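You operate a simulated robot arm through the tools that you are given. There is no shell and no other tool. Be economical: measure what you need, move in short steps, check, and stop when the job is done.

The job below is to be done with a simulated robot arm. You get a single attempt, and the scene is never put back.

JOB
Change the winder's cone to pink and set the dial to FAST.
Fine: free the thread first; the old cone goes on its peg in the rack; then hold the new thread.

It is judged by the outcome, as a careful person would: the job done as asked, and still so three seconds after it is handed in. It fails if anything else is knocked over, pushed out of place, dropped, spilled or broken.

ROBOT AND FRAMES
A 6-joint arm with a two-finger parallel gripper, fixed in place. Base frame: the origin is at the foot of the arm, x ahead of it, y to its left, z up; the work surface is at about z = 790. Lengths are in mm, angles in degrees, forces in N, time in s.
With the tool pointing down near the work surface it reaches from about 260 to 680 mm from the base axis. Its first joint turns from -66.0 to 66.0 degrees. Payload 2.9 kg.
The tool frame sits at the grasp point between the pads (the TCP): z along the fingers, y along the line on which they close. The tips reach 30 mm beyond it. The gripper opens to 110 mm. The fingers are 20 mm wide and 10 mm thick; the gripper's body (48 by 112 mm) begins 55 mm behind the TCP.
Orientation is that of the tool frame in the base frame, as [roll, pitch, yaw] about the fixed x, y, z axes, in that order (R = Rz(yaw) Ry(pitch) Rx(roll)). With the fingers straight down and closing along the base's y, the tool's x points along the base's -x, its y along +y and its z along -z.

CONTROLS
- The arm moves only by the tool servo_tool. Its argument "series" is a list of rows, each a list of 3 entries, a list of its own where there are three numbers: the shift along the tool's x, y, z in units of 25 mm (1.0 is 25 mm), then the turn, a rotation vector about the tool's x, y, z in units of 4 degrees (1.0 is 4 degrees), then the gripper command, from -1 (fully open) to 1 (shut), values between in proportion. In form: [[[x, y, z], [wx, wy, wz], claw], ...]. A call has 1 to 10 rows; each row shifts and turns the commanded pose from where the row before left it, along the tool's axes as they then stand. A call with a number of a shift or a turn outside -1 to 1 is refused whole. Each row takes 0.2 s and may step no farther than 50 mm and 8.6 degrees from the row before; otherwise, or with a gripper value out of range, the whole call is refused. Where a pose cannot be reached the arm comes as near as it can. A force on the tool above 60 N (or 10 N above the force at the start of the call, whichever is more), or a blocked arm, ends the call early, and 0.2 s more pass. The fingers move at their own pace (about 108 mm/s each) and stop on an object; they squeeze with about 21 N. The grip force told is the motor's: it shows also when the fingers shut on nothing. Time passes only in rows, and 0.2 s behind the last, so rows that do not move let the fingers close. The reply holds the time, the measured pose of the TCP, the force on the tool along the base axes, the opening and the grip force, in the units named above and with some noise.
- Cameras (640 x 400 px; columns grow to the right, rows downward): "scene" is fixed at [62.4, 417.4, 1395.8]; the picture's right is [-0.89, -0.45, 0.00], its down [-0.20, 0.40, -0.89] and it looks along [0.40, -0.80, -0.45] (base axes); focal length 368 px, centre (320, 200). "wrist" rides on the gripper at [72, 17, -103] in the tool frame; the picture's right is [-0.23, 0.97, 0.00], its down [-0.76, -0.18, -0.62] and it looks along [-0.61, -0.14, 0.78] (tool axes); focal length 222 px, centre (320, 200). There is no depth. A picture from a camera that has moved, and an enlarged one, comes with that camera's place and axes in the base frame and with its lens.
- snapshot(camera): a new picture of that camera. No time passes.
- zoom(camera, box): a new picture of the part [left, top, right, bottom] of that camera's present view, enlarged. No time passes.
- sign_off(): hands the job in; it is judged then, once.

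Go step by step. Nothing tells you positions but the pictures and the camera data: compare them with the known pose of the tool, close in by small moves and look again before you grip or let go. The budget is 120 turns and 64 pictures, counting those below and the enlarged ones. Unless the task says otherwise, let go and move clear before handing in, and close with one line.

The tools are called after "Request:" by a JSON object that holds its "api" and its "payload". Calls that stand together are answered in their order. servo_tool: Moves the arm, as the interface text tells. Its arguments: {"type":"object","properties":{"series":{"type":"array"}},"required":["series"]} The other tools are called the same way: snapshot (camera) takes a picture; zoom (camera, box) takes an enlarged picture of a part of a camera's view; sign_off () hands the job in.

At the start:

```text
clock: 0.0
eef_pos: [309.9, -243.1, 1188.7]
tcp_rot: [180.0, 0.0, -179.9]
force: [0.1, -0.4, 0.6]
finger_gap: 109.9
gripper_force: 0.2
```

scene: 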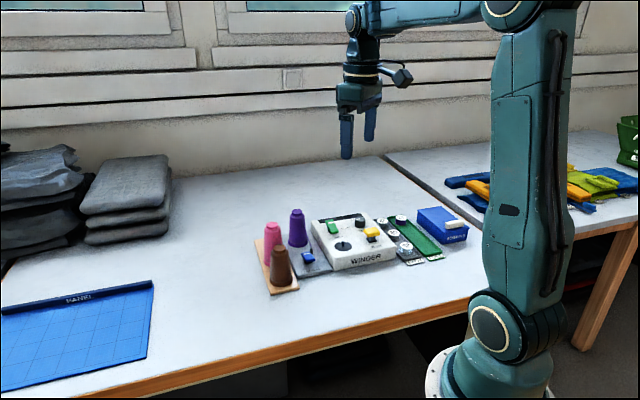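
wrist: 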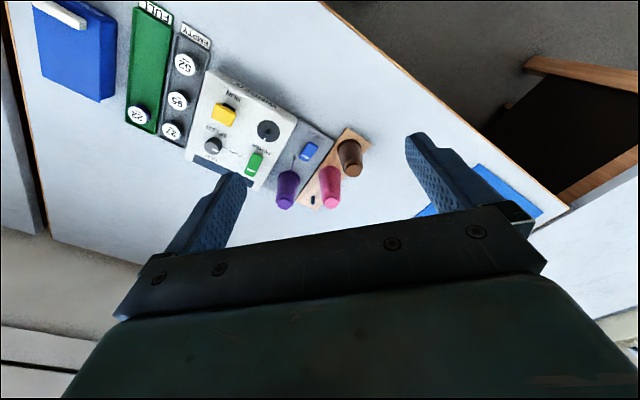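

I see a winder with a purple cone on its spindle, a rack with pink and brown cones, and several controls. I'll zoom in to read the labels.

Request:
{"api": "zoom", "payload": {"camera": "scene", "box": [240, 190, 400, 300]}}

Request:
{"api": "zoom", "payload": {"camera": "wrist", "box": [170, 60, 390, 220]}}

Request:
{"api": "zoom", "payload": {"camera": "scene", "box": [360, 190, 480, 275]}}

```text
3.64 times, centred on (320, 245) of scene
camera zoom: at [62.4, 417.4, 1395.8], right [-0.89, -0.45, 0.0], down [-0.2, 0.4, -0.89], along [0.4, -0.8, -0.45], focal length 1339 px, centre (320, 36)
```

zoom: 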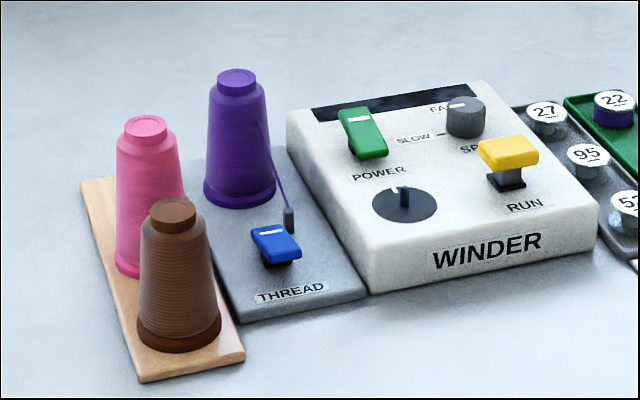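

```text
2.50 times, centred on (280, 140) of wrist
camera zoom: at [236.9, -225.2, 1292.2], right [0.23, 0.97, 0.0], down [0.76, -0.18, 0.62], along [0.61, -0.14, -0.78], focal length 555 px, centre (420, 350)
```

zoom: 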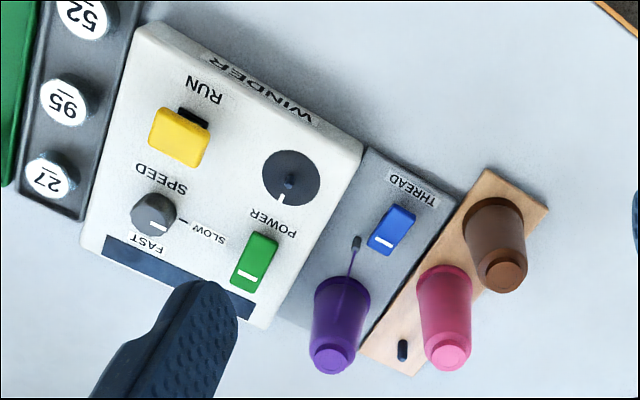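

```text
4.71 times, centred on (420, 232) of scene
camera zoom: at [62.4, 417.4, 1395.8], right [-0.89, -0.45, 0.0], down [-0.2, 0.4, -0.89], along [0.4, -0.8, -0.45], focal length 1733 px, centre (-151, 47)
```

zoom: 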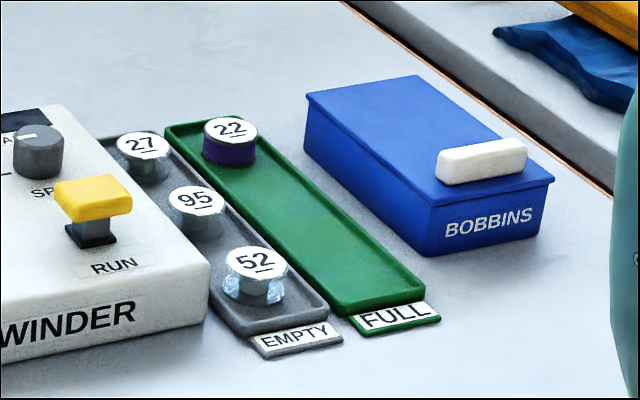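

Purple seems to be on the winder's thread stand, with its top near (530,-375,905). Pink's top is near (543,-271,908), and the empty rack peg is near (600,-330). I'll move closer for a better look.

Request:
{"api": "servo_tool", "payload": {"series": [[[-0.733, -0.38, 0.853], [0, 0, 0], -1], [[-0.733, -0.38, 0.853], [0, 0, 0], -1], [[-0.733, -0.38, 0.853], [0, 0, 0], -1], [[-0.733, -0.38, 0.853], [0, 0, 0], -1], [[-0.733, -0.38, 0.853], [0, 0, 0], -1], [[-0.733, -0.38, 0.853], [0, 0, 0], -1]]}}

Request:
{"api": "snapshot", "payload": {"camera": "wrist"}}

Request:
{"api": "snapshot", "payload": {"camera": "scene"}}

```text
clock: 1.4
eef_pos: [420.1, -299.2, 1057.7]
tcp_rot: [-180.0, 0.0, 180.0]
force: [0.0, -0.9, 0.2]
finger_gap: 109.9
gripper_force: 0.1
```

```text
58 pictures are left
camera wrist: at [347.7, -280.7, 1161.4], right [0.23, 0.97, 0.0], down [0.76, -0.18, 0.62], along [0.61, -0.14, -0.78], focal length 222 px, centre (320, 200)
```

wrist: 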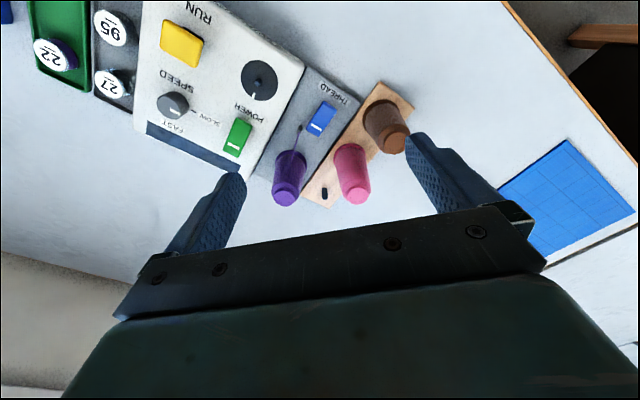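

```text
57 pictures are left
```

scene: 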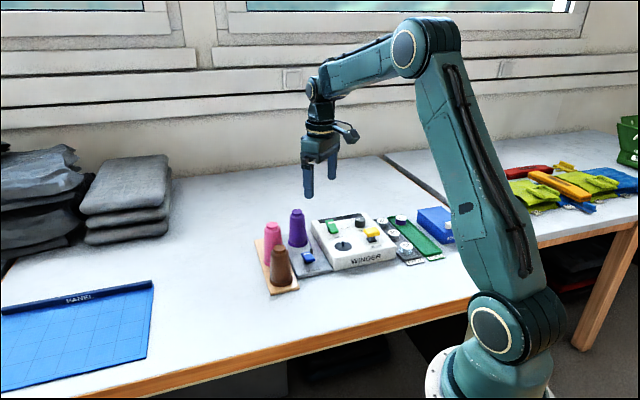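

The view is clear enough to enlarge the work area for measuring.

Request:
{"api": "zoom", "payload": {"camera": "wrist", "box": [230, 70, 430, 220]}}

Request:
{"api": "zoom", "payload": {"camera": "wrist", "box": [130, 60, 290, 180]}}

Request:
{"api": "zoom", "payload": {"camera": "scene", "box": [310, 200, 390, 260]}}

Request:
{"api": "zoom", "payload": {"camera": "scene", "box": [250, 200, 340, 300]}}

```text
2.67 times, centred on (330, 145) of wrist
camera zoom: at [347.7, -280.7, 1161.4], right [0.23, 0.97, 0.0], down [0.76, -0.18, 0.62], along [0.61, -0.14, -0.78], focal length 592 px, centre (293, 347)
```

zoom: 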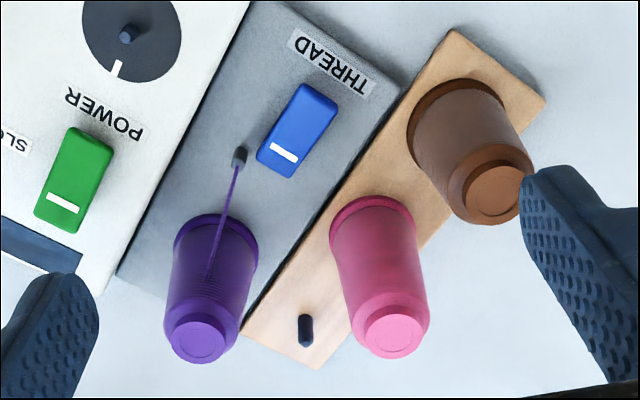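

```text
3.33 times, centred on (210, 120) of wrist
camera zoom: at [347.7, -280.7, 1161.4], right [0.23, 0.97, 0.0], down [0.76, -0.18, 0.62], along [0.61, -0.14, -0.78], focal length 740 px, centre (687, 467)
```

zoom: 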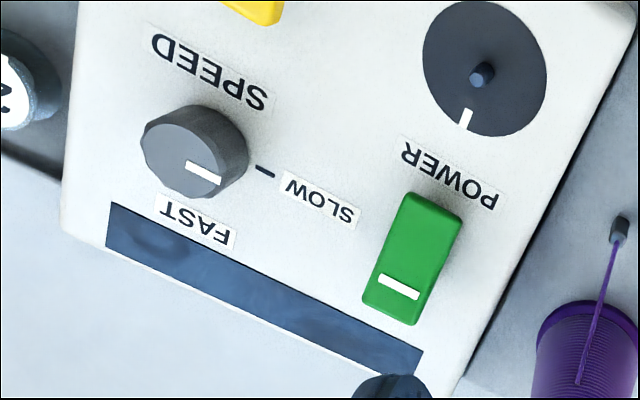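

```text
6.67 times, centred on (350, 230) of scene
camera zoom: at [62.4, 417.3, 1395.8], right [-0.89, -0.45, 0.0], down [-0.2, 0.4, -0.89], along [0.4, -0.8, -0.45], focal length 2455 px, centre (120, 0)
```

zoom: 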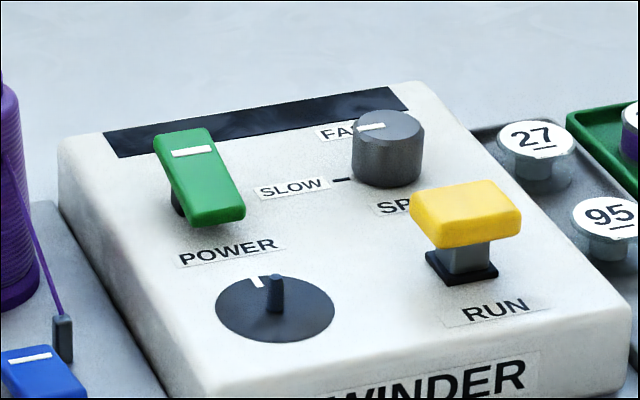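

```text
4.00 times, centred on (295, 250) of scene
camera zoom: at [62.4, 417.3, 1395.8], right [-0.89, -0.45, 0.0], down [-0.2, 0.4, -0.89], along [0.4, -0.8, -0.45], focal length 1473 px, centre (420, 0)
```

zoom: 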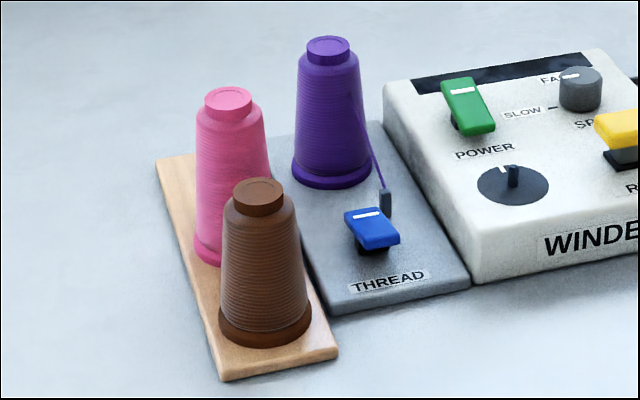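

My estimates are purple's top at (536,-378,895), pink's top at (549,-271,903), brown's top at (490,-212,885) and the empty peg at about (605,-331). The THREAD rocker is near (462,-304,810). I'll check its tilt and move so the camera sees the knob and rocker from nearer.

Request:
{"api": "zoom", "payload": {"camera": "scene", "box": [294, 240, 326, 270]}}

Request:
{"api": "zoom", "payload": {"camera": "scene", "box": [320, 205, 360, 242]}}

```text
13.33 times, centred on (310, 255) of scene
camera zoom: at [62.4, 417.3, 1395.8], right [-0.89, -0.45, 0.0], down [-0.2, 0.4, -0.89], along [0.4, -0.8, -0.45], focal length 4911 px, centre (453, -533)
```

zoom: 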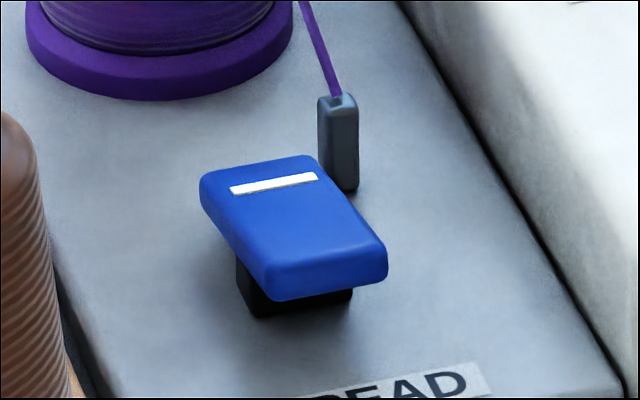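

```text
10.81 times, centred on (340, 224) of scene
camera zoom: at [62.4, 417.3, 1395.8], right [-0.89, -0.45, 0.0], down [-0.2, 0.4, -0.89], along [0.4, -0.8, -0.45], focal length 3982 px, centre (104, -54)
```

zoom: 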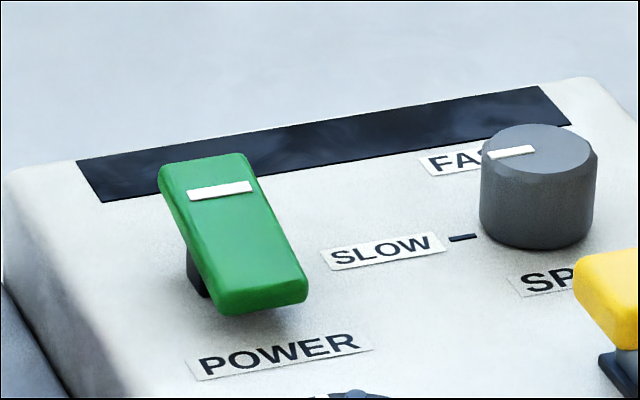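

The blue rocker's stripe end is down, so the thread is held. I'll press the end nearer the robot, near (451,-292), with closed fingertips, and first hover above it.

Request:
{"api": "servo_tool", "payload": {"series": [[[-0.155, 0.035, 0.963], [0, 0, 0], 1], [[-0.155, 0.035, 0.963], [0, 0, 0], 1], [[-0.155, 0.035, 0.963], [0, 0, 0], 1], [[-0.155, 0.035, 0.963], [0, 0, 0], 1], [[-0.155, 0.035, 0.963], [0, 0, 0], 1], [[-0.155, 0.035, 0.963], [0, 0, 0], 1], [[-0.155, 0.035, 0.963], [0, 0, 0], 1], [[-0.155, 0.035, 0.963], [0, 0, 0], 1]]}}

Request:
{"api": "zoom", "payload": {"camera": "scene", "box": [270, 200, 350, 270]}}

Request:
{"api": "snapshot", "payload": {"camera": "wrist"}}

```text
clock: 3.2
eef_pos: [450.4, -291.7, 867.8]
tcp_rot: [-180.0, 0.0, -179.9]
force: [-0.9, 0.3, 0.6]
finger_gap: 0.0
gripper_force: 21.0
```

```text
5.71 times, centred on (310, 235) of scene
camera zoom: at [62.4, 417.4, 1395.8], right [-0.89, -0.45, 0.0], down [-0.2, 0.4, -0.89], along [0.4, -0.8, -0.45], focal length 2105 px, centre (377, 0)
```

zoom: 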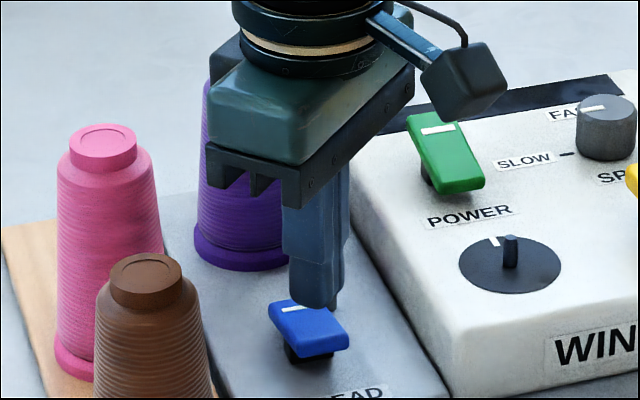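

```text
49 pictures are left
camera wrist: at [378.7, -274.9, 971.5], right [0.23, 0.97, 0.0], down [0.76, -0.18, 0.62], along [0.61, -0.14, -0.78], focal length 222 px, centre (320, 200)
```

wrist: 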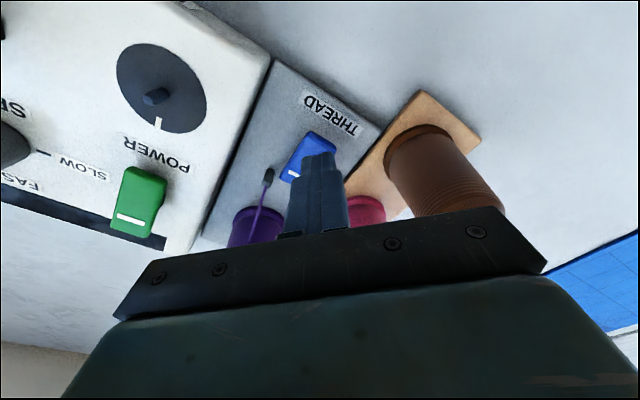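

The fingertips hover about 5 mm inside the near edge of the rocker. I'll shift slightly outward and press down gently.

Request:
{"api": "servo_tool", "payload": {"series": [[[0.12, 0.12, 0.4], [0, 0, 0], 1], [[0, 0, 0.4], [0, 0, 0], 1], [[0, 0, 0.2], [0, 0, 0], 1], [[0, 0, 0.15], [0, 0, 0], 1]]}}

Request:
{"api": "zoom", "payload": {"camera": "scene", "box": [270, 200, 350, 270]}}

```text
clock: 4.2
eef_pos: [447.9, -290.2, 840.1]
tcp_rot: [-179.9, 0.1, 180.0]
force: [-4.8, 2.7, 17.1]
finger_gap: 0.0
gripper_force: 21.3
```

```text
5.71 times, centred on (310, 235) of scene
camera zoom: at [62.1, 417.6, 1395.8], right [-0.89, -0.45, 0.0], down [-0.2, 0.4, -0.89], along [0.4, -0.8, -0.45], focal length 2105 px, centre (377, 0)
```

zoom: 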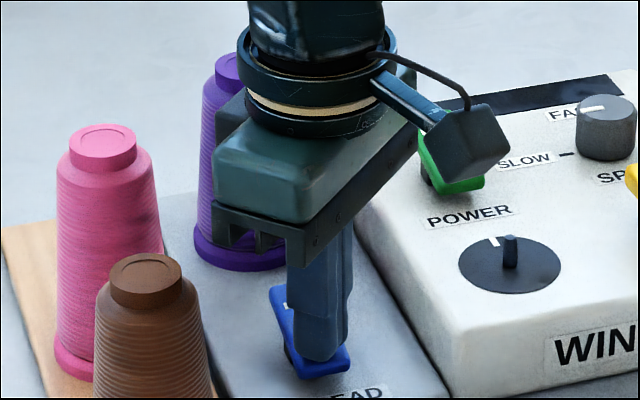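

The rocker has tipped. I'll retreat upward and verify.

Request:
{"api": "servo_tool", "payload": {"series": [[[0, 0, -0.6], [0, 0, 0], 1], [[0.2, 0, -1], [0, 0, 0], 1], [[0.4, 0, -1], [0, 0, 0], 1], [[0.4, 0, -1], [0, 0, 0], 1], [[0.4, 0, -1], [0, 0, 0], 1], [[0.4, 0, -1], [0, 0, 0], 0]]}}

Request:
{"api": "zoom", "payload": {"camera": "scene", "box": [270, 200, 350, 270]}}

Request:
{"api": "zoom", "payload": {"camera": "wrist", "box": [120, 50, 440, 250]}}

```text
clock: 5.6
eef_pos: [404.1, -291.0, 979.6]
tcp_rot: [-180.0, 0.0, -180.0]
force: [-0.3, -0.2, 0.9]
finger_gap: 55.3
gripper_force: 0.0
```

```text
5.71 times, centred on (310, 235) of scene
camera zoom: at [62.4, 417.4, 1395.8], right [-0.89, -0.45, 0.0], down [-0.2, 0.4, -0.89], along [0.4, -0.8, -0.45], focal length 2105 px, centre (377, 0)
```

zoom: 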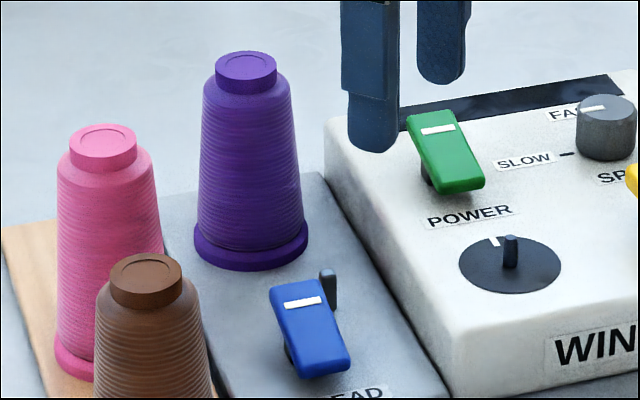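

```text
2.00 times, centred on (280, 150) of wrist
camera zoom: at [332.1, -273.5, 1083.1], right [0.23, 0.97, 0.0], down [0.76, -0.18, 0.62], along [0.61, -0.14, -0.78], focal length 444 px, centre (400, 300)
```

zoom: 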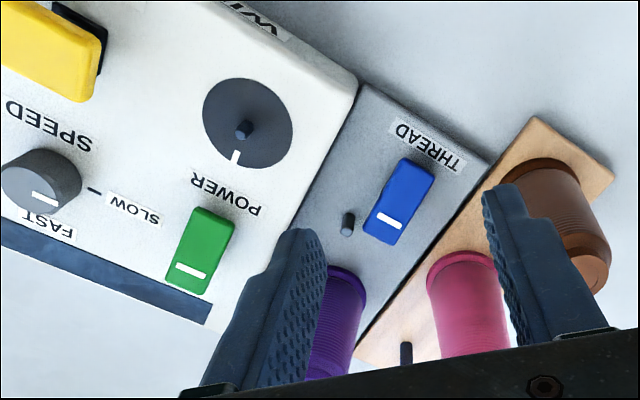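

The thread is freed and has disappeared from the guide. Next I'll approach the purple cone, yawed about 33° and tilted 15° outward to gain reach.

Request:
{"api": "servo_tool", "payload": {"series": [[[-1, -0.87, 0], [0, 0, 0], -0.45], [[-1, -0.87, 0], [0, 0, 0], -0.45], [[-1, -0.87, 0], [0, 0, 0], -0.45], [[-1, -0.87, 0], [0, 0, 0], -0.45], [[0, 0, 0], [0, 0, 1], -0.45], [[0, 0, 0], [0, 0, 1], -0.45], [[0, 0, 0], [0, 0, 1], -0.45], [[0, 0, 0], [0, 0, 1], -0.45], [[0, 0, 0], [0, 0, 1], -0.45], [[0, 0, 0], [0, 0, 1], -0.45]]}}

Request:
{"api": "servo_tool", "payload": {"series": [[[0, 0, 0], [0, 0, 1], -0.45], [[0, 0, 0], [0, 0, 1], -0.45], [[0, 0, 0], [0, 0, 0.25], -0.45], [[0, 0, 0], [0, -0.94, 0], -0.45], [[0, 0, 0], [0, -0.94, 0], -0.45], [[0, 0, 0], [0, -0.94, 0], -0.45], [[0, 0, 0], [0, -0.93, 0], -0.45]]}}

Request:
{"api": "snapshot", "payload": {"camera": "wrist"}}

```text
clock: 7.8
eef_pos: [501.7, -376.8, 979.8]
tcp_rot: [-180.0, -0.1, 155.9]
force: [-0.6, -0.9, 0.2]
finger_gap: 79.4
gripper_force: 0.0
```

```text
clock: 9.4
eef_pos: [501.8, -376.9, 979.5]
tcp_rot: [-180.0, 15.1, 147.0]
force: [0.2, -0.6, -0.1]
finger_gap: 79.8
gripper_force: 0.0
```

```text
45 pictures are left
camera wrist: at [430.6, -309.3, 1061.0], right [0.71, 0.7, 0.06], down [0.38, -0.46, 0.8], along [0.58, -0.55, -0.6], focal length 222 px, centre (320, 200)
```

wrist: 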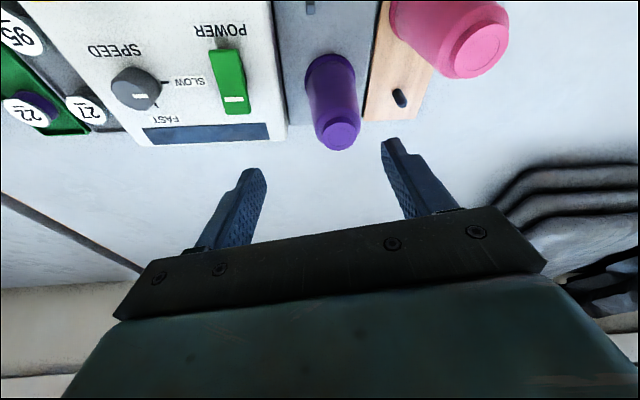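

The purple top is confirmed at about (535,-378). I'll centre above it at z=940.

Request:
{"api": "servo_tool", "payload": {"series": [[[-0.34, 0.342, 0.91], [0, 0, 0], -0.45], [[-0.34, 0.342, 0.91], [0, 0, 0], -0.45]]}}

Request:
{"api": "snapshot", "payload": {"camera": "wrist"}}

Request:
{"api": "zoom", "payload": {"camera": "scene", "box": [250, 170, 370, 290]}}

```text
clock: 10.0
eef_pos: [535.9, -374.6, 938.9]
tcp_rot: [180.0, 15.0, 147.0]
force: [0.0, 0.1, 0.0]
finger_gap: 79.6
gripper_force: 0.1
```

```text
44 pictures are left
camera wrist: at [464.4, -307.5, 1020.9], right [0.71, 0.7, 0.06], down [0.38, -0.46, 0.8], along [0.58, -0.55, -0.6], focal length 222 px, centre (320, 200)
```

wrist: 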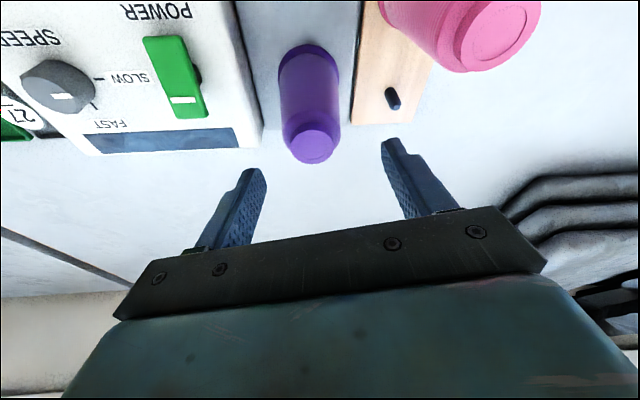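

```text
3.33 times, centred on (310, 230) of scene
camera zoom: at [62.4, 417.4, 1395.8], right [-0.89, -0.45, 0.0], down [-0.2, 0.4, -0.89], along [0.4, -0.8, -0.45], focal length 1228 px, centre (353, 100)
```

zoom: 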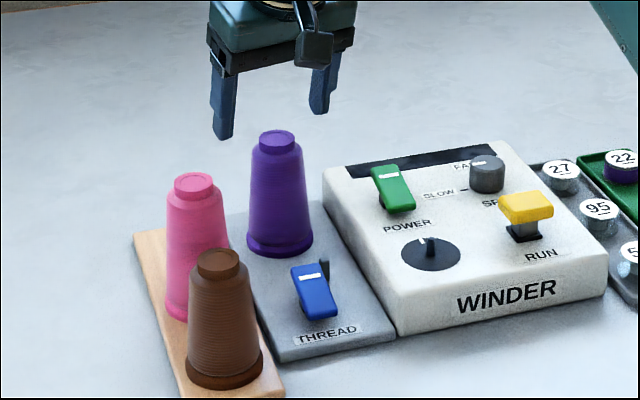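

I'm aligned within 5 mm, and the correction goes into the descent to z=862 around purple. The peg is confirmed at (605,-330.5).

Request:
{"api": "servo_tool", "payload": {"series": [[[0.167, -0.042, 0.753], [0, 0, 0], -0.45], [[0.167, -0.042, 0.753], [0, 0, 0], -0.45], [[0.167, -0.042, 0.753], [0, 0, 0], -0.45], [[0.167, -0.042, 0.753], [0, 0, 0], -0.45]]}}

Request:
{"api": "zoom", "payload": {"camera": "scene", "box": [250, 170, 370, 290]}}

Request:
{"api": "snapshot", "payload": {"camera": "wrist"}}

```text
clock: 11.0
eef_pos: [535.4, -382.0, 860.6]
tcp_rot: [180.0, 15.0, 147.1]
force: [0.5, 1.0, -0.4]
finger_gap: 79.7
gripper_force: 0.0
```

```text
3.33 times, centred on (310, 230) of scene
camera zoom: at [62.4, 417.4, 1395.8], right [-0.89, -0.45, 0.0], down [-0.2, 0.4, -0.89], along [0.4, -0.8, -0.45], focal length 1228 px, centre (353, 100)
```

zoom: 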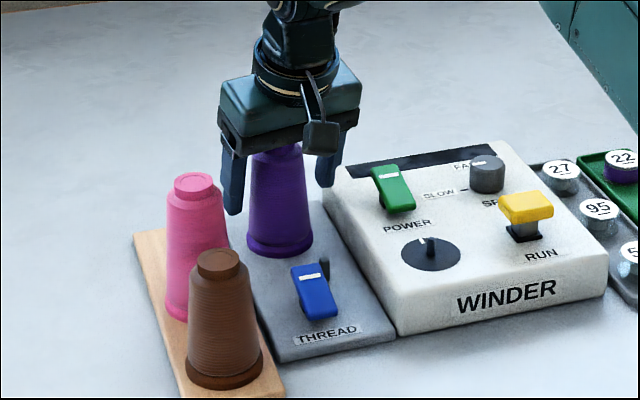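

```text
41 pictures are left
camera wrist: at [463.5, -314.6, 943.9], right [0.71, 0.7, 0.06], down [0.38, -0.46, 0.8], along [0.58, -0.55, -0.6], focal length 222 px, centre (320, 200)
```

wrist: 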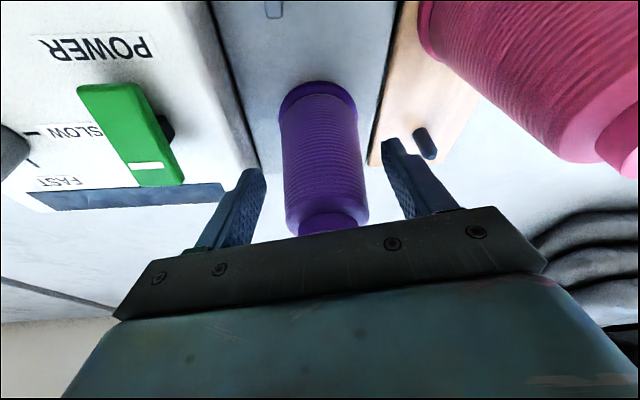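

The cone is centred between the fingers, so I'll grip it.

Request:
{"api": "servo_tool", "payload": {"series": [[[0, 0, 0], [0, 0, 0], 0.0], [[0, 0, 0], [0, 0, 0], 1], [[0, 0, 0], [0, 0, 0], 1]]}}

```text
clock: 11.8
eef_pos: [534.2, -381.5, 861.3]
tcp_rot: [-180.0, 15.0, 147.0]
force: [0.5, 0.2, -0.5]
finger_gap: 51.5
gripper_force: 21.3
```

I'm holding it at a gap of 51.5 mm. I'll lift it straight up about 65 mm.

Request:
{"api": "servo_tool", "payload": {"series": [[[-0.052, 0, -0.193], [0, 0, 0], 1], [[-0.104, 0, -0.386], [0, 0, 0], 1], [[-0.173, 0, -0.644], [0, 0, 0], 1], [[-0.173, 0, -0.644], [0, 0, 0], 1], [[-0.173, 0, -0.644], [0, 0, 0], 1]]}}

Request:
{"api": "zoom", "payload": {"camera": "scene", "box": [250, 170, 370, 290]}}

Request:
{"api": "snapshot", "payload": {"camera": "wrist"}}

```text
clock: 13.0
eef_pos: [534.2, -385.3, 928.3]
tcp_rot: [180.0, 15.0, 147.0]
force: [0.9, -0.2, -1.2]
finger_gap: 51.2
gripper_force: 20.5
```

```text
3.33 times, centred on (310, 230) of scene
camera zoom: at [62.4, 417.3, 1395.8], right [-0.89, -0.45, 0.0], down [-0.2, 0.4, -0.89], along [0.4, -0.8, -0.45], focal length 1228 px, centre (353, 100)
```

zoom: 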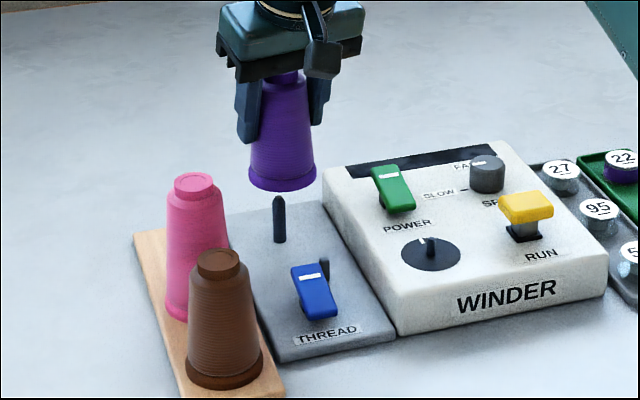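

```text
39 pictures are left
camera wrist: at [462.1, -316.8, 1009.7], right [0.71, 0.7, 0.06], down [0.38, -0.46, 0.8], along [0.58, -0.55, -0.6], focal length 222 px, centre (320, 200)
```

wrist: 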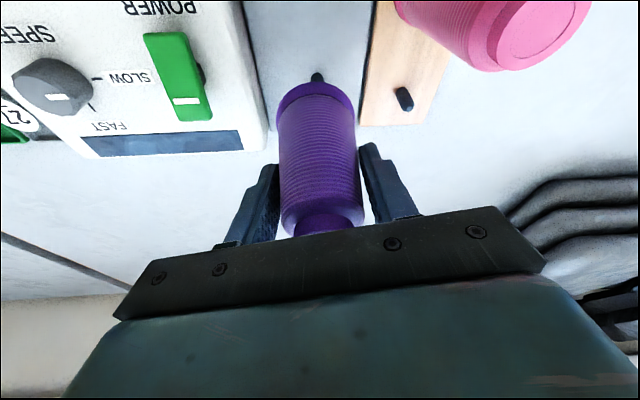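

Purple is clear of the spindle and hanging upright. I'll move it over the empty peg at the same height.

Request:
{"api": "servo_tool", "payload": {"series": [[[-0.281, 0.782, 0.055], [0, 0, 0], 1], [[-0.281, 0.782, 0.055], [0, 0, 0], 1], [[-0.281, 0.782, 0.055], [0, 0, 0], 1], [[-0.281, 0.782, 0.055], [0, 0, 0], 1], [[0, 0, 0], [0, 0, 0], 1]]}}

Request:
{"api": "snapshot", "payload": {"camera": "wrist"}}

Request:
{"api": "zoom", "payload": {"camera": "scene", "box": [250, 170, 370, 290]}}

```text
clock: 14.2
eef_pos: [603.0, -332.3, 928.8]
tcp_rot: [179.9, 15.0, 147.0]
force: [-0.6, 0.5, -1.3]
finger_gap: 51.8
gripper_force: 21.1
```

```text
38 pictures are left
camera wrist: at [531.2, -265.2, 1010.2], right [0.71, 0.7, 0.06], down [0.39, -0.46, 0.8], along [0.58, -0.55, -0.6], focal length 222 px, centre (320, 200)
```

wrist: 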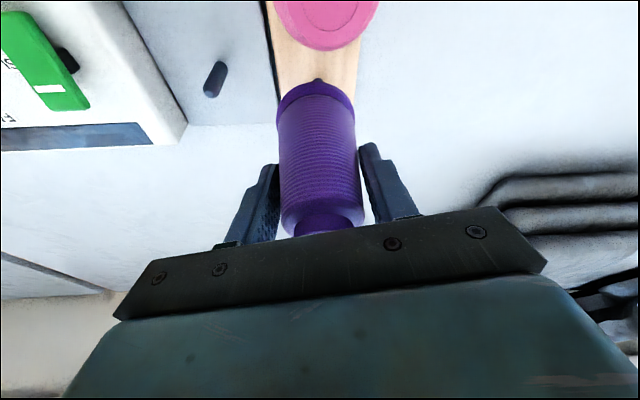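

```text
3.33 times, centred on (310, 230) of scene
camera zoom: at [62.4, 417.3, 1395.8], right [-0.89, -0.45, 0.0], down [-0.2, 0.4, -0.89], along [0.4, -0.8, -0.45], focal length 1228 px, centre (353, 100)
```

zoom: 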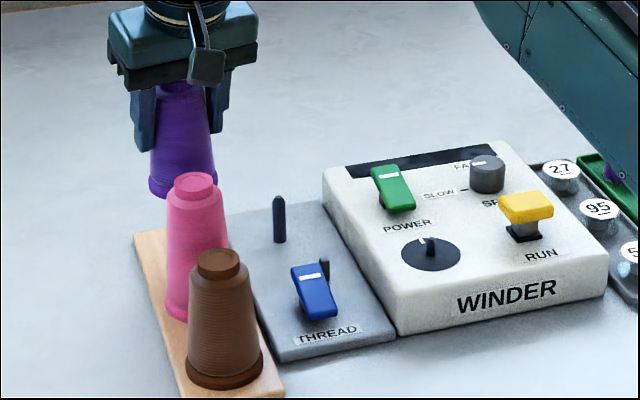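

It's above the peg, with the peg base just visible. I'll enlarge to check the alignment.

Request:
{"api": "zoom", "payload": {"camera": "wrist", "box": [270, 50, 370, 120]}}

Request:
{"api": "zoom", "payload": {"camera": "scene", "box": [270, 170, 310, 220]}}

```text
5.71 times, centred on (320, 85) of wrist
camera zoom: at [531.2, -265.2, 1010.2], right [0.71, 0.7, 0.06], down [0.39, -0.46, 0.8], along [0.58, -0.55, -0.6], focal length 1269 px, centre (320, 857)
```

zoom: 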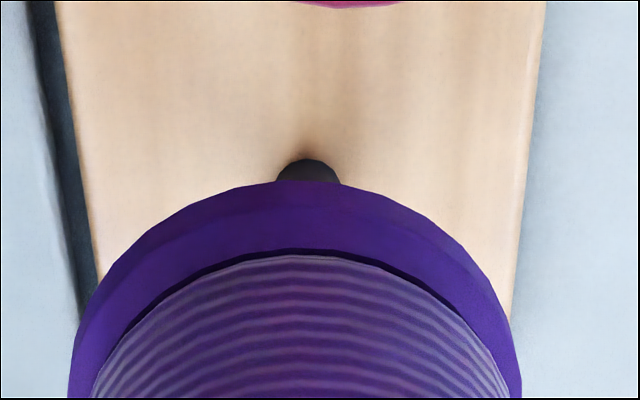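

```text
8.00 times, centred on (290, 195) of scene
camera zoom: at [62.4, 417.3, 1395.8], right [-0.89, -0.45, 0.0], down [-0.2, 0.4, -0.89], along [0.4, -0.8, -0.45], focal length 2946 px, centre (560, 240)
```

zoom: 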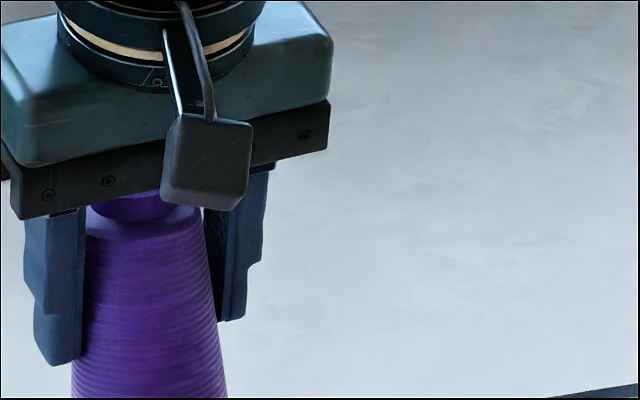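

The peg is centred sideways but about 3 mm farther out than the cone axis. I'll correct that and lower to just above the peg tip, then a bit more while watching the force.

Request:
{"api": "servo_tool", "payload": {"series": [[[-0.116, 0, 0.03], [0, 0, 0], 1], [[0.13, 0, 0.483], [0, 0, 0], 1], [[0.13, 0, 0.483], [0, 0, 0], 1], [[0.052, 0, 0.193], [0, 0, 0], 1], [[0, 0, 0], [0, 0, 0], 1]]}}

Request:
{"api": "zoom", "payload": {"camera": "wrist", "box": [240, 0, 440, 125]}}

```text
clock: 15.4
eef_pos: [603.5, -334.3, 897.8]
tcp_rot: [180.0, 14.9, 147.1]
force: [-0.2, 0.1, -1.9]
finger_gap: 51.3
gripper_force: 20.7
```

```text
3.20 times, centred on (340, 62) of wrist
camera zoom: at [533.1, -267.0, 980.1], right [0.71, 0.7, 0.06], down [0.38, -0.46, 0.8], along [0.58, -0.55, -0.6], focal length 711 px, centre (256, 640)
```

zoom: 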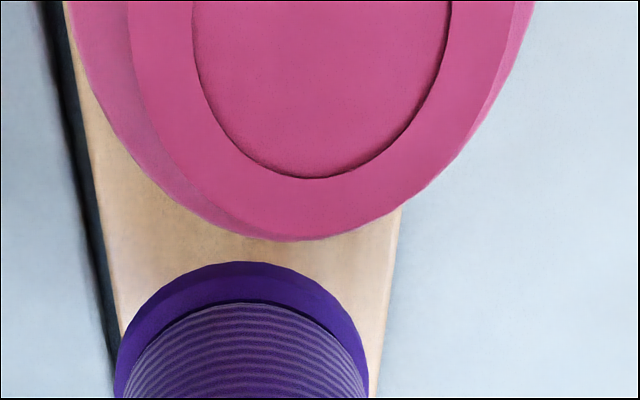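

No contact yet, and the camera is about 70 mm above pink's top. I'll continue down in small steps.

Request:
{"api": "servo_tool", "payload": {"series": [[[0.031, 0, 0.116], [0, 0, 0], 1], [[0.031, 0, 0.116], [0, 0, 0], 1], [[0.031, 0, 0.116], [0, 0, 0], 1], [[0, 0, 0], [0, 0, 0], 1]]}}

```text
clock: 16.4
eef_pos: [604.8, -335.4, 890.0]
tcp_rot: [180.0, 15.0, 147.0]
force: [0.3, 0.3, -1.1]
finger_gap: 51.7
gripper_force: 21.0
```

Request:
{"api": "servo_tool", "payload": {"series": [[[0.031, 0, 0.116], [0, 0, 0], 1], [[0.031, 0, 0.116], [0, 0, 0], 1], [[0.031, 0, 0.116], [0, 0, 0], 1], [[0, 0, 0], [0, 0, 0], 1]]}}

Request:
{"api": "snapshot", "payload": {"camera": "wrist"}}

Request:
{"api": "zoom", "payload": {"camera": "scene", "box": [260, 185, 330, 255]}}

```text
clock: 17.4
eef_pos: [603.8, -335.1, 880.0]
tcp_rot: [-179.9, 15.0, 147.1]
force: [0.3, -0.5, -2.8]
finger_gap: 51.4
gripper_force: 20.7
```

```text
33 pictures are left
camera wrist: at [532.4, -267.1, 962.5], right [0.71, 0.7, 0.06], down [0.38, -0.46, 0.8], along [0.58, -0.55, -0.6], focal length 222 px, centre (320, 200)
```

wrist: 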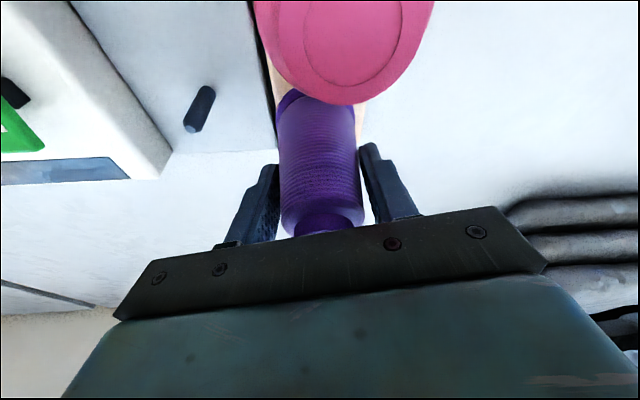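

```text
5.71 times, centred on (295, 220) of scene
camera zoom: at [62.4, 417.3, 1395.8], right [-0.89, -0.45, 0.0], down [-0.2, 0.4, -0.89], along [0.4, -0.8, -0.45], focal length 2105 px, centre (463, 86)
```

zoom: 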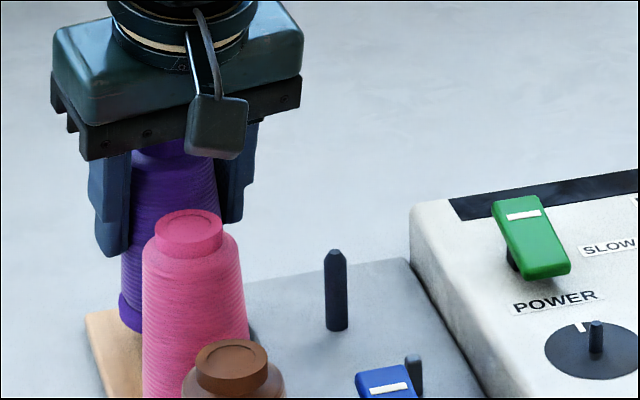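

The cone is evidently around the peg with no contact force. I'll keep lowering until it seats.

Request:
{"api": "servo_tool", "payload": {"series": [[[0.031, 0, 0.116], [0, 0, 0], 1], [[0.031, 0, 0.116], [0, 0, 0], 1], [[0.021, 0, 0.077], [0, 0, 0], 1], [[0, 0, 0], [0, 0, 0], 1]]}}

```text
clock: 18.4
eef_pos: [604.4, -334.7, 872.0]
tcp_rot: [-179.9, 15.0, 147.0]
force: [0.6, -0.8, -2.0]
finger_gap: 51.5
gripper_force: 21.0
```

Request:
{"api": "servo_tool", "payload": {"series": [[[0.021, 0, 0.077], [0, 0, 0], 1], [[0.021, 0, 0.077], [0, 0, 0], 1], [[0, 0, 0], [0, 0, 0], 1]]}}

```text
clock: 19.2
eef_pos: [605.2, -336.1, 868.4]
tcp_rot: [179.9, 15.0, 147.0]
force: [-0.3, -0.4, -1.2]
finger_gap: 51.8
gripper_force: 21.2
```

Request:
{"api": "servo_tool", "payload": {"series": [[[0.021, 0, 0.077], [0, 0, 0], 1], [[0, 0, 0], [0, 0, 0], 1]]}}

Request:
{"api": "zoom", "payload": {"camera": "wrist", "box": [220, 40, 420, 240]}}

Request:
{"api": "zoom", "payload": {"camera": "scene", "box": [265, 200, 305, 260]}}

```text
clock: 19.8
eef_pos: [603.9, -334.6, 867.1]
tcp_rot: [-179.9, 15.0, 147.1]
force: [-0.3, 0.7, -1.7]
finger_gap: 51.4
gripper_force: 21.0
```

```text
2.00 times, centred on (320, 140) of wrist
camera zoom: at [532.3, -267.5, 948.5], right [0.71, 0.7, 0.06], down [0.39, -0.46, 0.8], along [0.58, -0.55, -0.6], focal length 444 px, centre (320, 320)
```

zoom: 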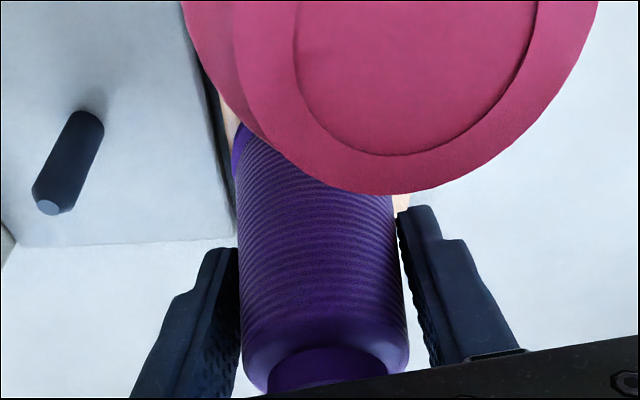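

```text
6.67 times, centred on (285, 230) of scene
camera zoom: at [62.4, 417.3, 1395.8], right [-0.89, -0.45, 0.0], down [-0.2, 0.4, -0.89], along [0.4, -0.8, -0.45], focal length 2455 px, centre (553, 0)
```

zoom: 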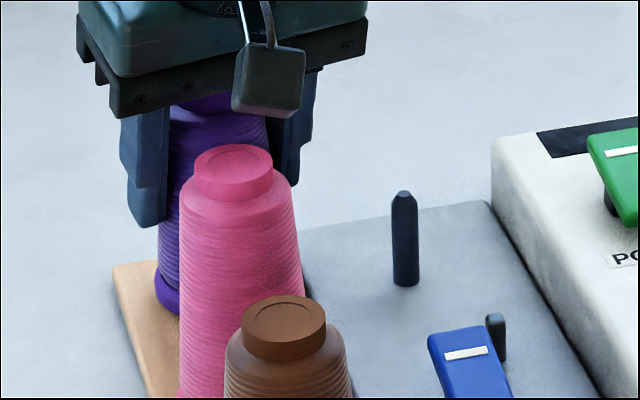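

It's nearly seated. I'll take a couple more 2 mm steps to feel the board.

Request:
{"api": "servo_tool", "payload": {"series": [[[0.021, 0, 0.077], [0, 0, 0], 1], [[0, 0, 0], [0, 0, 0], 1]]}}

Request:
{"api": "servo_tool", "payload": {"series": [[[0.021, 0, 0.077], [0, 0, 0], 1], [[0, 0, 0], [0, 0, 0], 1]]}}

```text
clock: 20.4
eef_pos: [603.3, -334.9, 865.5]
tcp_rot: [-179.9, 15.1, 147.1]
force: [-0.6, 0.1, -1.8]
finger_gap: 51.4
gripper_force: 21.1
```

```text
clock: 21.0
eef_pos: [604.7, -336.3, 861.8]
tcp_rot: [179.9, 15.1, 146.9]
force: [-0.6, 0.7, -1.0]
finger_gap: 51.4
gripper_force: 20.7
```

Request:
{"api": "servo_tool", "payload": {"series": [[[0.0104, 0, 0.0386], [0, 0, 0], 1], [[0, 0, 0], [0, 0, 0], 1]]}}

Request:
{"api": "servo_tool", "payload": {"series": [[[0.0104, 0, 0.0386], [0, 0, 0], 1], [[0, 0, 0], [0, 0, 0], 1]]}}

Request:
{"api": "zoom", "payload": {"camera": "scene", "box": [265, 200, 305, 260]}}

```text
clock: 21.6
eef_pos: [605.4, -335.1, 862.3]
tcp_rot: [180.0, 15.0, 147.0]
force: [0.3, -0.5, -2.2]
finger_gap: 51.4
gripper_force: 21.2
```

```text
clock: 22.2
eef_pos: [604.3, -332.8, 861.3]
tcp_rot: [-180.0, 14.9, 146.9]
force: [0.0, -1.2, -1.9]
finger_gap: 51.5
gripper_force: 20.1
```

```text
6.67 times, centred on (285, 230) of scene
camera zoom: at [62.4, 417.3, 1395.8], right [-0.89, -0.45, 0.0], down [-0.2, 0.4, -0.89], along [0.4, -0.8, -0.45], focal length 2455 px, centre (553, 0)
```

zoom: 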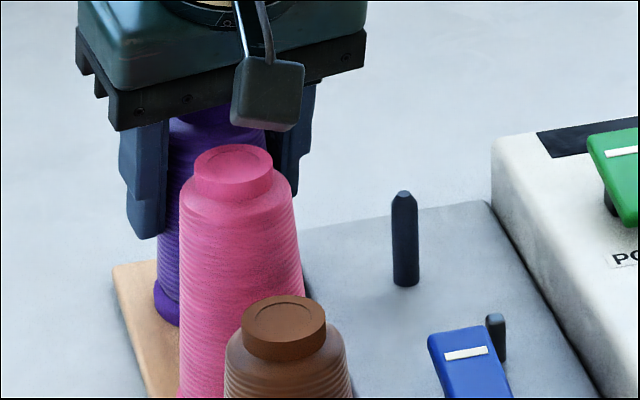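

Request:
{"api": "servo_tool", "payload": {"series": [[[0.0104, 0, 0.0386], [0, 0, 0], 1], [[0.0104, 0, 0.0386], [0, 0, 0], 1], [[0, 0, 0], [0, 0, 0], 1]]}}

Request:
{"api": "servo_tool", "payload": {"series": [[[0.0104, 0, 0.0386], [0, 0, 0], 1], [[0, 0, 0], [0, 0, 0], 1]]}}

```text
clock: 23.0
eef_pos: [605.7, -333.7, 860.5]
tcp_rot: [179.9, 15.2, 147.0]
force: [-6.9, 3.5, 13.3]
finger_gap: 51.3
gripper_force: 21.2
```

```text
clock: 23.6
eef_pos: [605.4, -334.1, 860.5]
tcp_rot: [-180.0, 15.2, 147.0]
force: [-13.9, 8.3, 29.3]
finger_gap: 51.4
gripper_force: 20.9
```

It's seated, with firm contact at z≈860. I'll ease up 1 mm, release and check.

Request:
{"api": "servo_tool", "payload": {"series": [[[-0.015, 0, -0.055], [0, 0, 0], 1], [[0, 0, 0], [0, 0, 0], 0.3], [[0, 0, 0], [0, 0, 0], -0.4], [[0, 0, 0], [0, 0, 0], -0.4]]}}

Request:
{"api": "snapshot", "payload": {"camera": "wrist"}}

```text
clock: 24.6
eef_pos: [603.8, -335.4, 858.4]
tcp_rot: [180.0, 14.9, 147.0]
force: [-0.2, 0.4, 0.1]
finger_gap: 77.1
gripper_force: 0.1
```

```text
28 pictures are left
camera wrist: at [532.3, -267.5, 940.5], right [0.71, 0.7, 0.06], down [0.39, -0.46, 0.8], along [0.58, -0.55, -0.6], focal length 222 px, centre (320, 200)
```

wrist: 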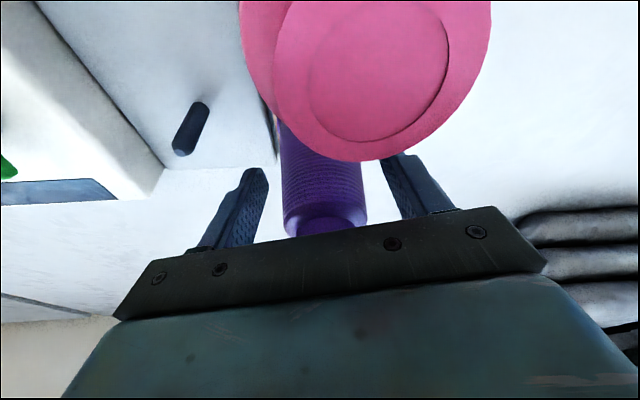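

It's released and stands upright. I'll rise vertically to z≈945.

Request:
{"api": "servo_tool", "payload": {"series": [[[-0.221, 0, -0.821], [0, 0, 0], -0.4], [[-0.221, 0, -0.821], [0, 0, 0], -0.4], [[-0.221, 0, -0.821], [0, 0, 0], -0.4], [[-0.221, 0, -0.821], [0, 0, 0], -0.4]]}}

Request:
{"api": "snapshot", "payload": {"camera": "wrist"}}

Request:
{"api": "zoom", "payload": {"camera": "scene", "box": [250, 170, 370, 290]}}

```text
clock: 25.6
eef_pos: [605.1, -333.2, 942.6]
tcp_rot: [179.9, 14.9, 146.9]
force: [0.4, -0.4, -0.6]
finger_gap: 77.0
gripper_force: 0.1
```

```text
27 pictures are left
camera wrist: at [535.0, -265.8, 1025.4], right [0.71, 0.7, 0.06], down [0.39, -0.46, 0.8], along [0.58, -0.55, -0.6], focal length 222 px, centre (320, 200)
```

wrist: 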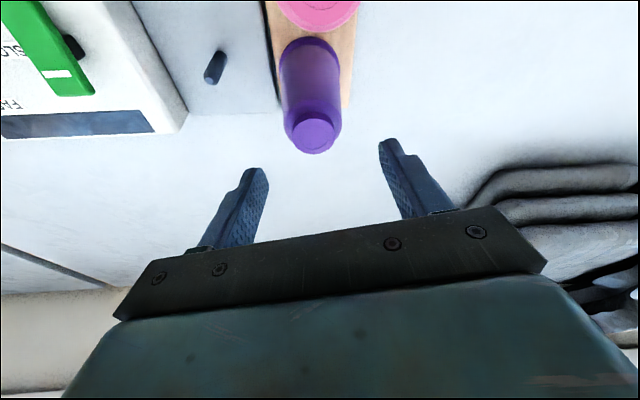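

```text
3.33 times, centred on (310, 230) of scene
camera zoom: at [62.4, 417.4, 1395.8], right [-0.89, -0.45, 0.0], down [-0.2, 0.4, -0.89], along [0.4, -0.8, -0.45], focal length 1228 px, centre (353, 100)
```

zoom: 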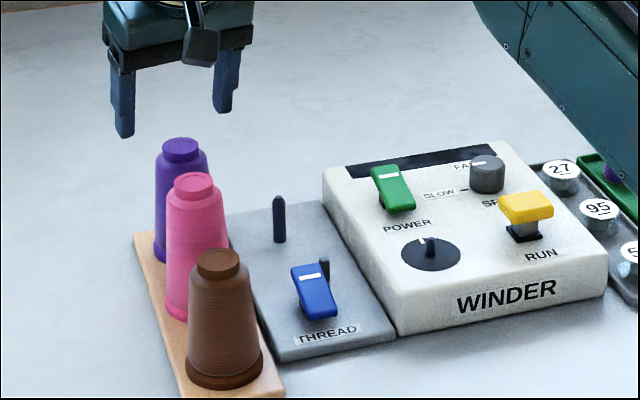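

Purple is on its peg. I'll shift over the pink cone, which I put at about (549,-272).

Request:
{"api": "servo_tool", "payload": {"series": [[[0, 0, -0.75], [0, 0, 0], -0.45], [[0.749, 0.212, -0.2], [0, 0, 0], -0.45], [[0.749, 0.212, -0.2], [0, 0, 0], -0.45], [[0.749, 0.212, -0.2], [0, 0, 0], -0.45], [[0.749, 0.212, -0.2], [0, 0, 0], -0.45], [[0, 0, 0], [0, 0, 0], -0.45]]}}

Request:
{"api": "snapshot", "payload": {"camera": "wrist"}}

```text
clock: 27.0
eef_pos: [545.7, -271.7, 961.0]
tcp_rot: [180.0, 15.0, 147.0]
force: [0.1, 0.0, -0.1]
finger_gap: 79.8
gripper_force: 0.1
```

```text
25 pictures are left
camera wrist: at [474.4, -204.9, 1042.5], right [0.71, 0.7, 0.06], down [0.38, -0.46, 0.8], along [0.58, -0.55, -0.6], focal length 222 px, centre (320, 200)
```

wrist: 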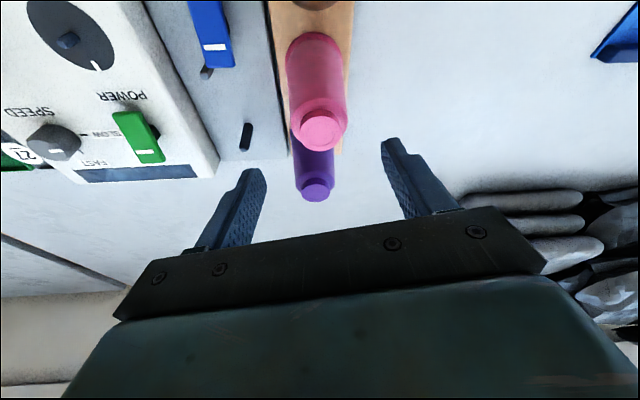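

Pink is centred, so I'll descend around it to z≈866.

Request:
{"api": "servo_tool", "payload": {"series": [[[0.222, 0.013, 0.924], [0, 0, 0], -0.45], [[0.222, 0.013, 0.924], [0, 0, 0], -0.45], [[0.222, 0.013, 0.924], [0, 0, 0], -0.45], [[0.222, 0.013, 0.924], [0, 0, 0], -0.45], [[0, 0, 0], [0, 0, 0], -0.45]]}}

Request:
{"api": "snapshot", "payload": {"camera": "wrist"}}

```text
clock: 28.2
eef_pos: [551.2, -273.0, 864.6]
tcp_rot: [-180.0, 15.0, 147.0]
force: [0.2, -0.6, 0.5]
finger_gap: 79.9
gripper_force: 0.1
```

```text
24 pictures are left
camera wrist: at [479.5, -205.1, 947.0], right [0.71, 0.7, 0.06], down [0.38, -0.46, 0.8], along [0.58, -0.55, -0.6], focal length 222 px, centre (320, 200)
```

wrist: 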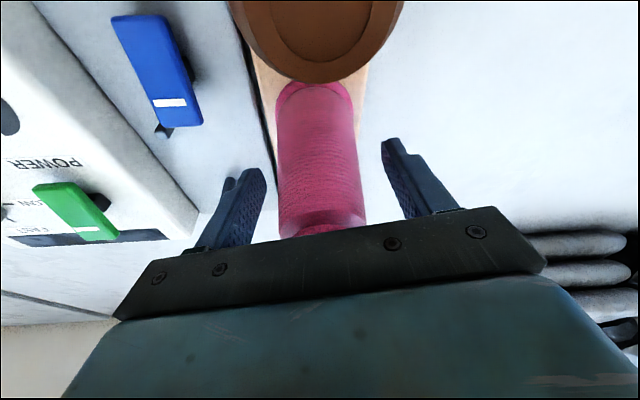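

The cone sits about 3 mm left of centre, so I'll shift and then grip.

Request:
{"api": "servo_tool", "payload": {"series": [[[0, -0.13, 0], [0, 0, 0], -0.45], [[0, 0, 0], [0, 0, 0], 0], [[0, 0, 0], [0, 0, 0], 1], [[0, 0, 0], [0, 0, 0], 1], [[0, 0, 0], [0, 0, 0], 1]]}}

```text
clock: 29.4
eef_pos: [549.2, -275.0, 865.6]
tcp_rot: [-180.0, 15.0, 147.1]
force: [0.9, 1.4, 1.2]
finger_gap: 51.9
gripper_force: 21.5
```

Gripped. I'll lift pink 70 mm straight up.

Request:
{"api": "servo_tool", "payload": {"series": [[[-0.052, 0, -0.193], [0, 0, 0], 1], [[-0.104, 0, -0.386], [0, 0, 0], 1], [[-0.19, 0, -0.708], [0, 0, 0], 1], [[-0.19, 0, -0.708], [0, 0, 0], 1], [[-0.19, 0, -0.708], [0, 0, 0], 1], [[0, 0, 0], [0, 0, 0], 1]]}}

Request:
{"api": "zoom", "payload": {"camera": "scene", "box": [250, 170, 370, 290]}}

```text
clock: 30.8
eef_pos: [549.4, -271.6, 937.9]
tcp_rot: [-179.9, 15.0, 147.0]
force: [-0.1, -0.7, -2.6]
finger_gap: 51.6
gripper_force: 21.2
```

```text
3.33 times, centred on (310, 230) of scene
camera zoom: at [62.4, 417.3, 1395.8], right [-0.89, -0.45, 0.0], down [-0.2, 0.4, -0.89], along [0.4, -0.8, -0.45], focal length 1228 px, centre (353, 100)
```

zoom: 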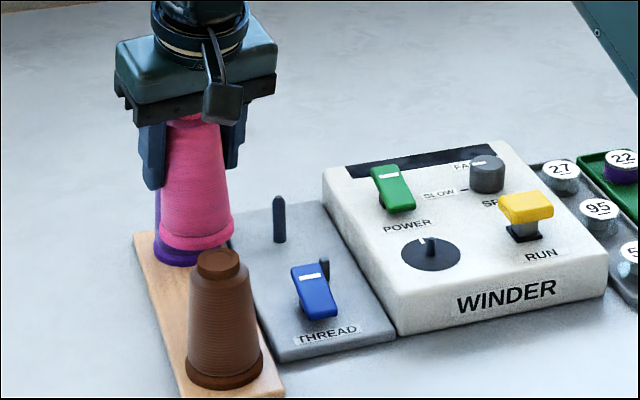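

Pink is clear. I'll move it over the spindle at about (535,-382), curving away from purple.

Request:
{"api": "servo_tool", "payload": {"series": [[[0.097, -0.701, -0.026], [0, 0, 0], 1], [[0.097, -0.701, -0.026], [0, 0, 0], 1], [[0.097, -0.701, -0.026], [0, 0, 0], 1], [[-0.703, -0.62, 0.19], [0, 0, 0], 1], [[-0.703, -0.62, 0.19], [0, 0, 0], 1], [[-0.703, -0.62, 0.19], [0, 0, 0], 1], [[0, 0, 0], [0, 0, 0], 1]]}}

Request:
{"api": "snapshot", "payload": {"camera": "wrist"}}

Request:
{"api": "zoom", "payload": {"camera": "scene", "box": [270, 190, 350, 260]}}

```text
clock: 32.4
eef_pos: [532.7, -382.8, 935.8]
tcp_rot: [-180.0, 15.0, 147.0]
force: [0.3, 0.2, -2.1]
finger_gap: 51.9
gripper_force: 21.3
```

```text
22 pictures are left
camera wrist: at [461.9, -314.9, 1018.1], right [0.71, 0.7, 0.06], down [0.39, -0.46, 0.8], along [0.58, -0.55, -0.6], focal length 222 px, centre (320, 200)
```

wrist: 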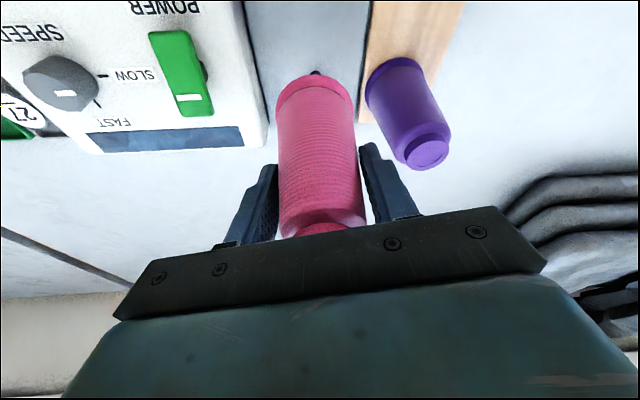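

```text
5.71 times, centred on (310, 225) of scene
camera zoom: at [62.4, 417.3, 1395.8], right [-0.89, -0.45, 0.0], down [-0.2, 0.4, -0.89], along [0.4, -0.8, -0.45], focal length 2105 px, centre (377, 57)
```

zoom: 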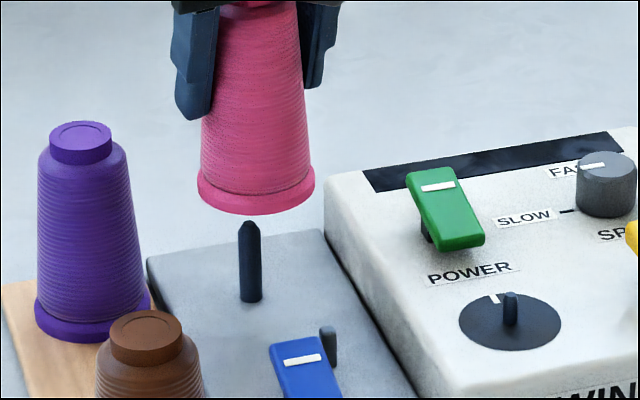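

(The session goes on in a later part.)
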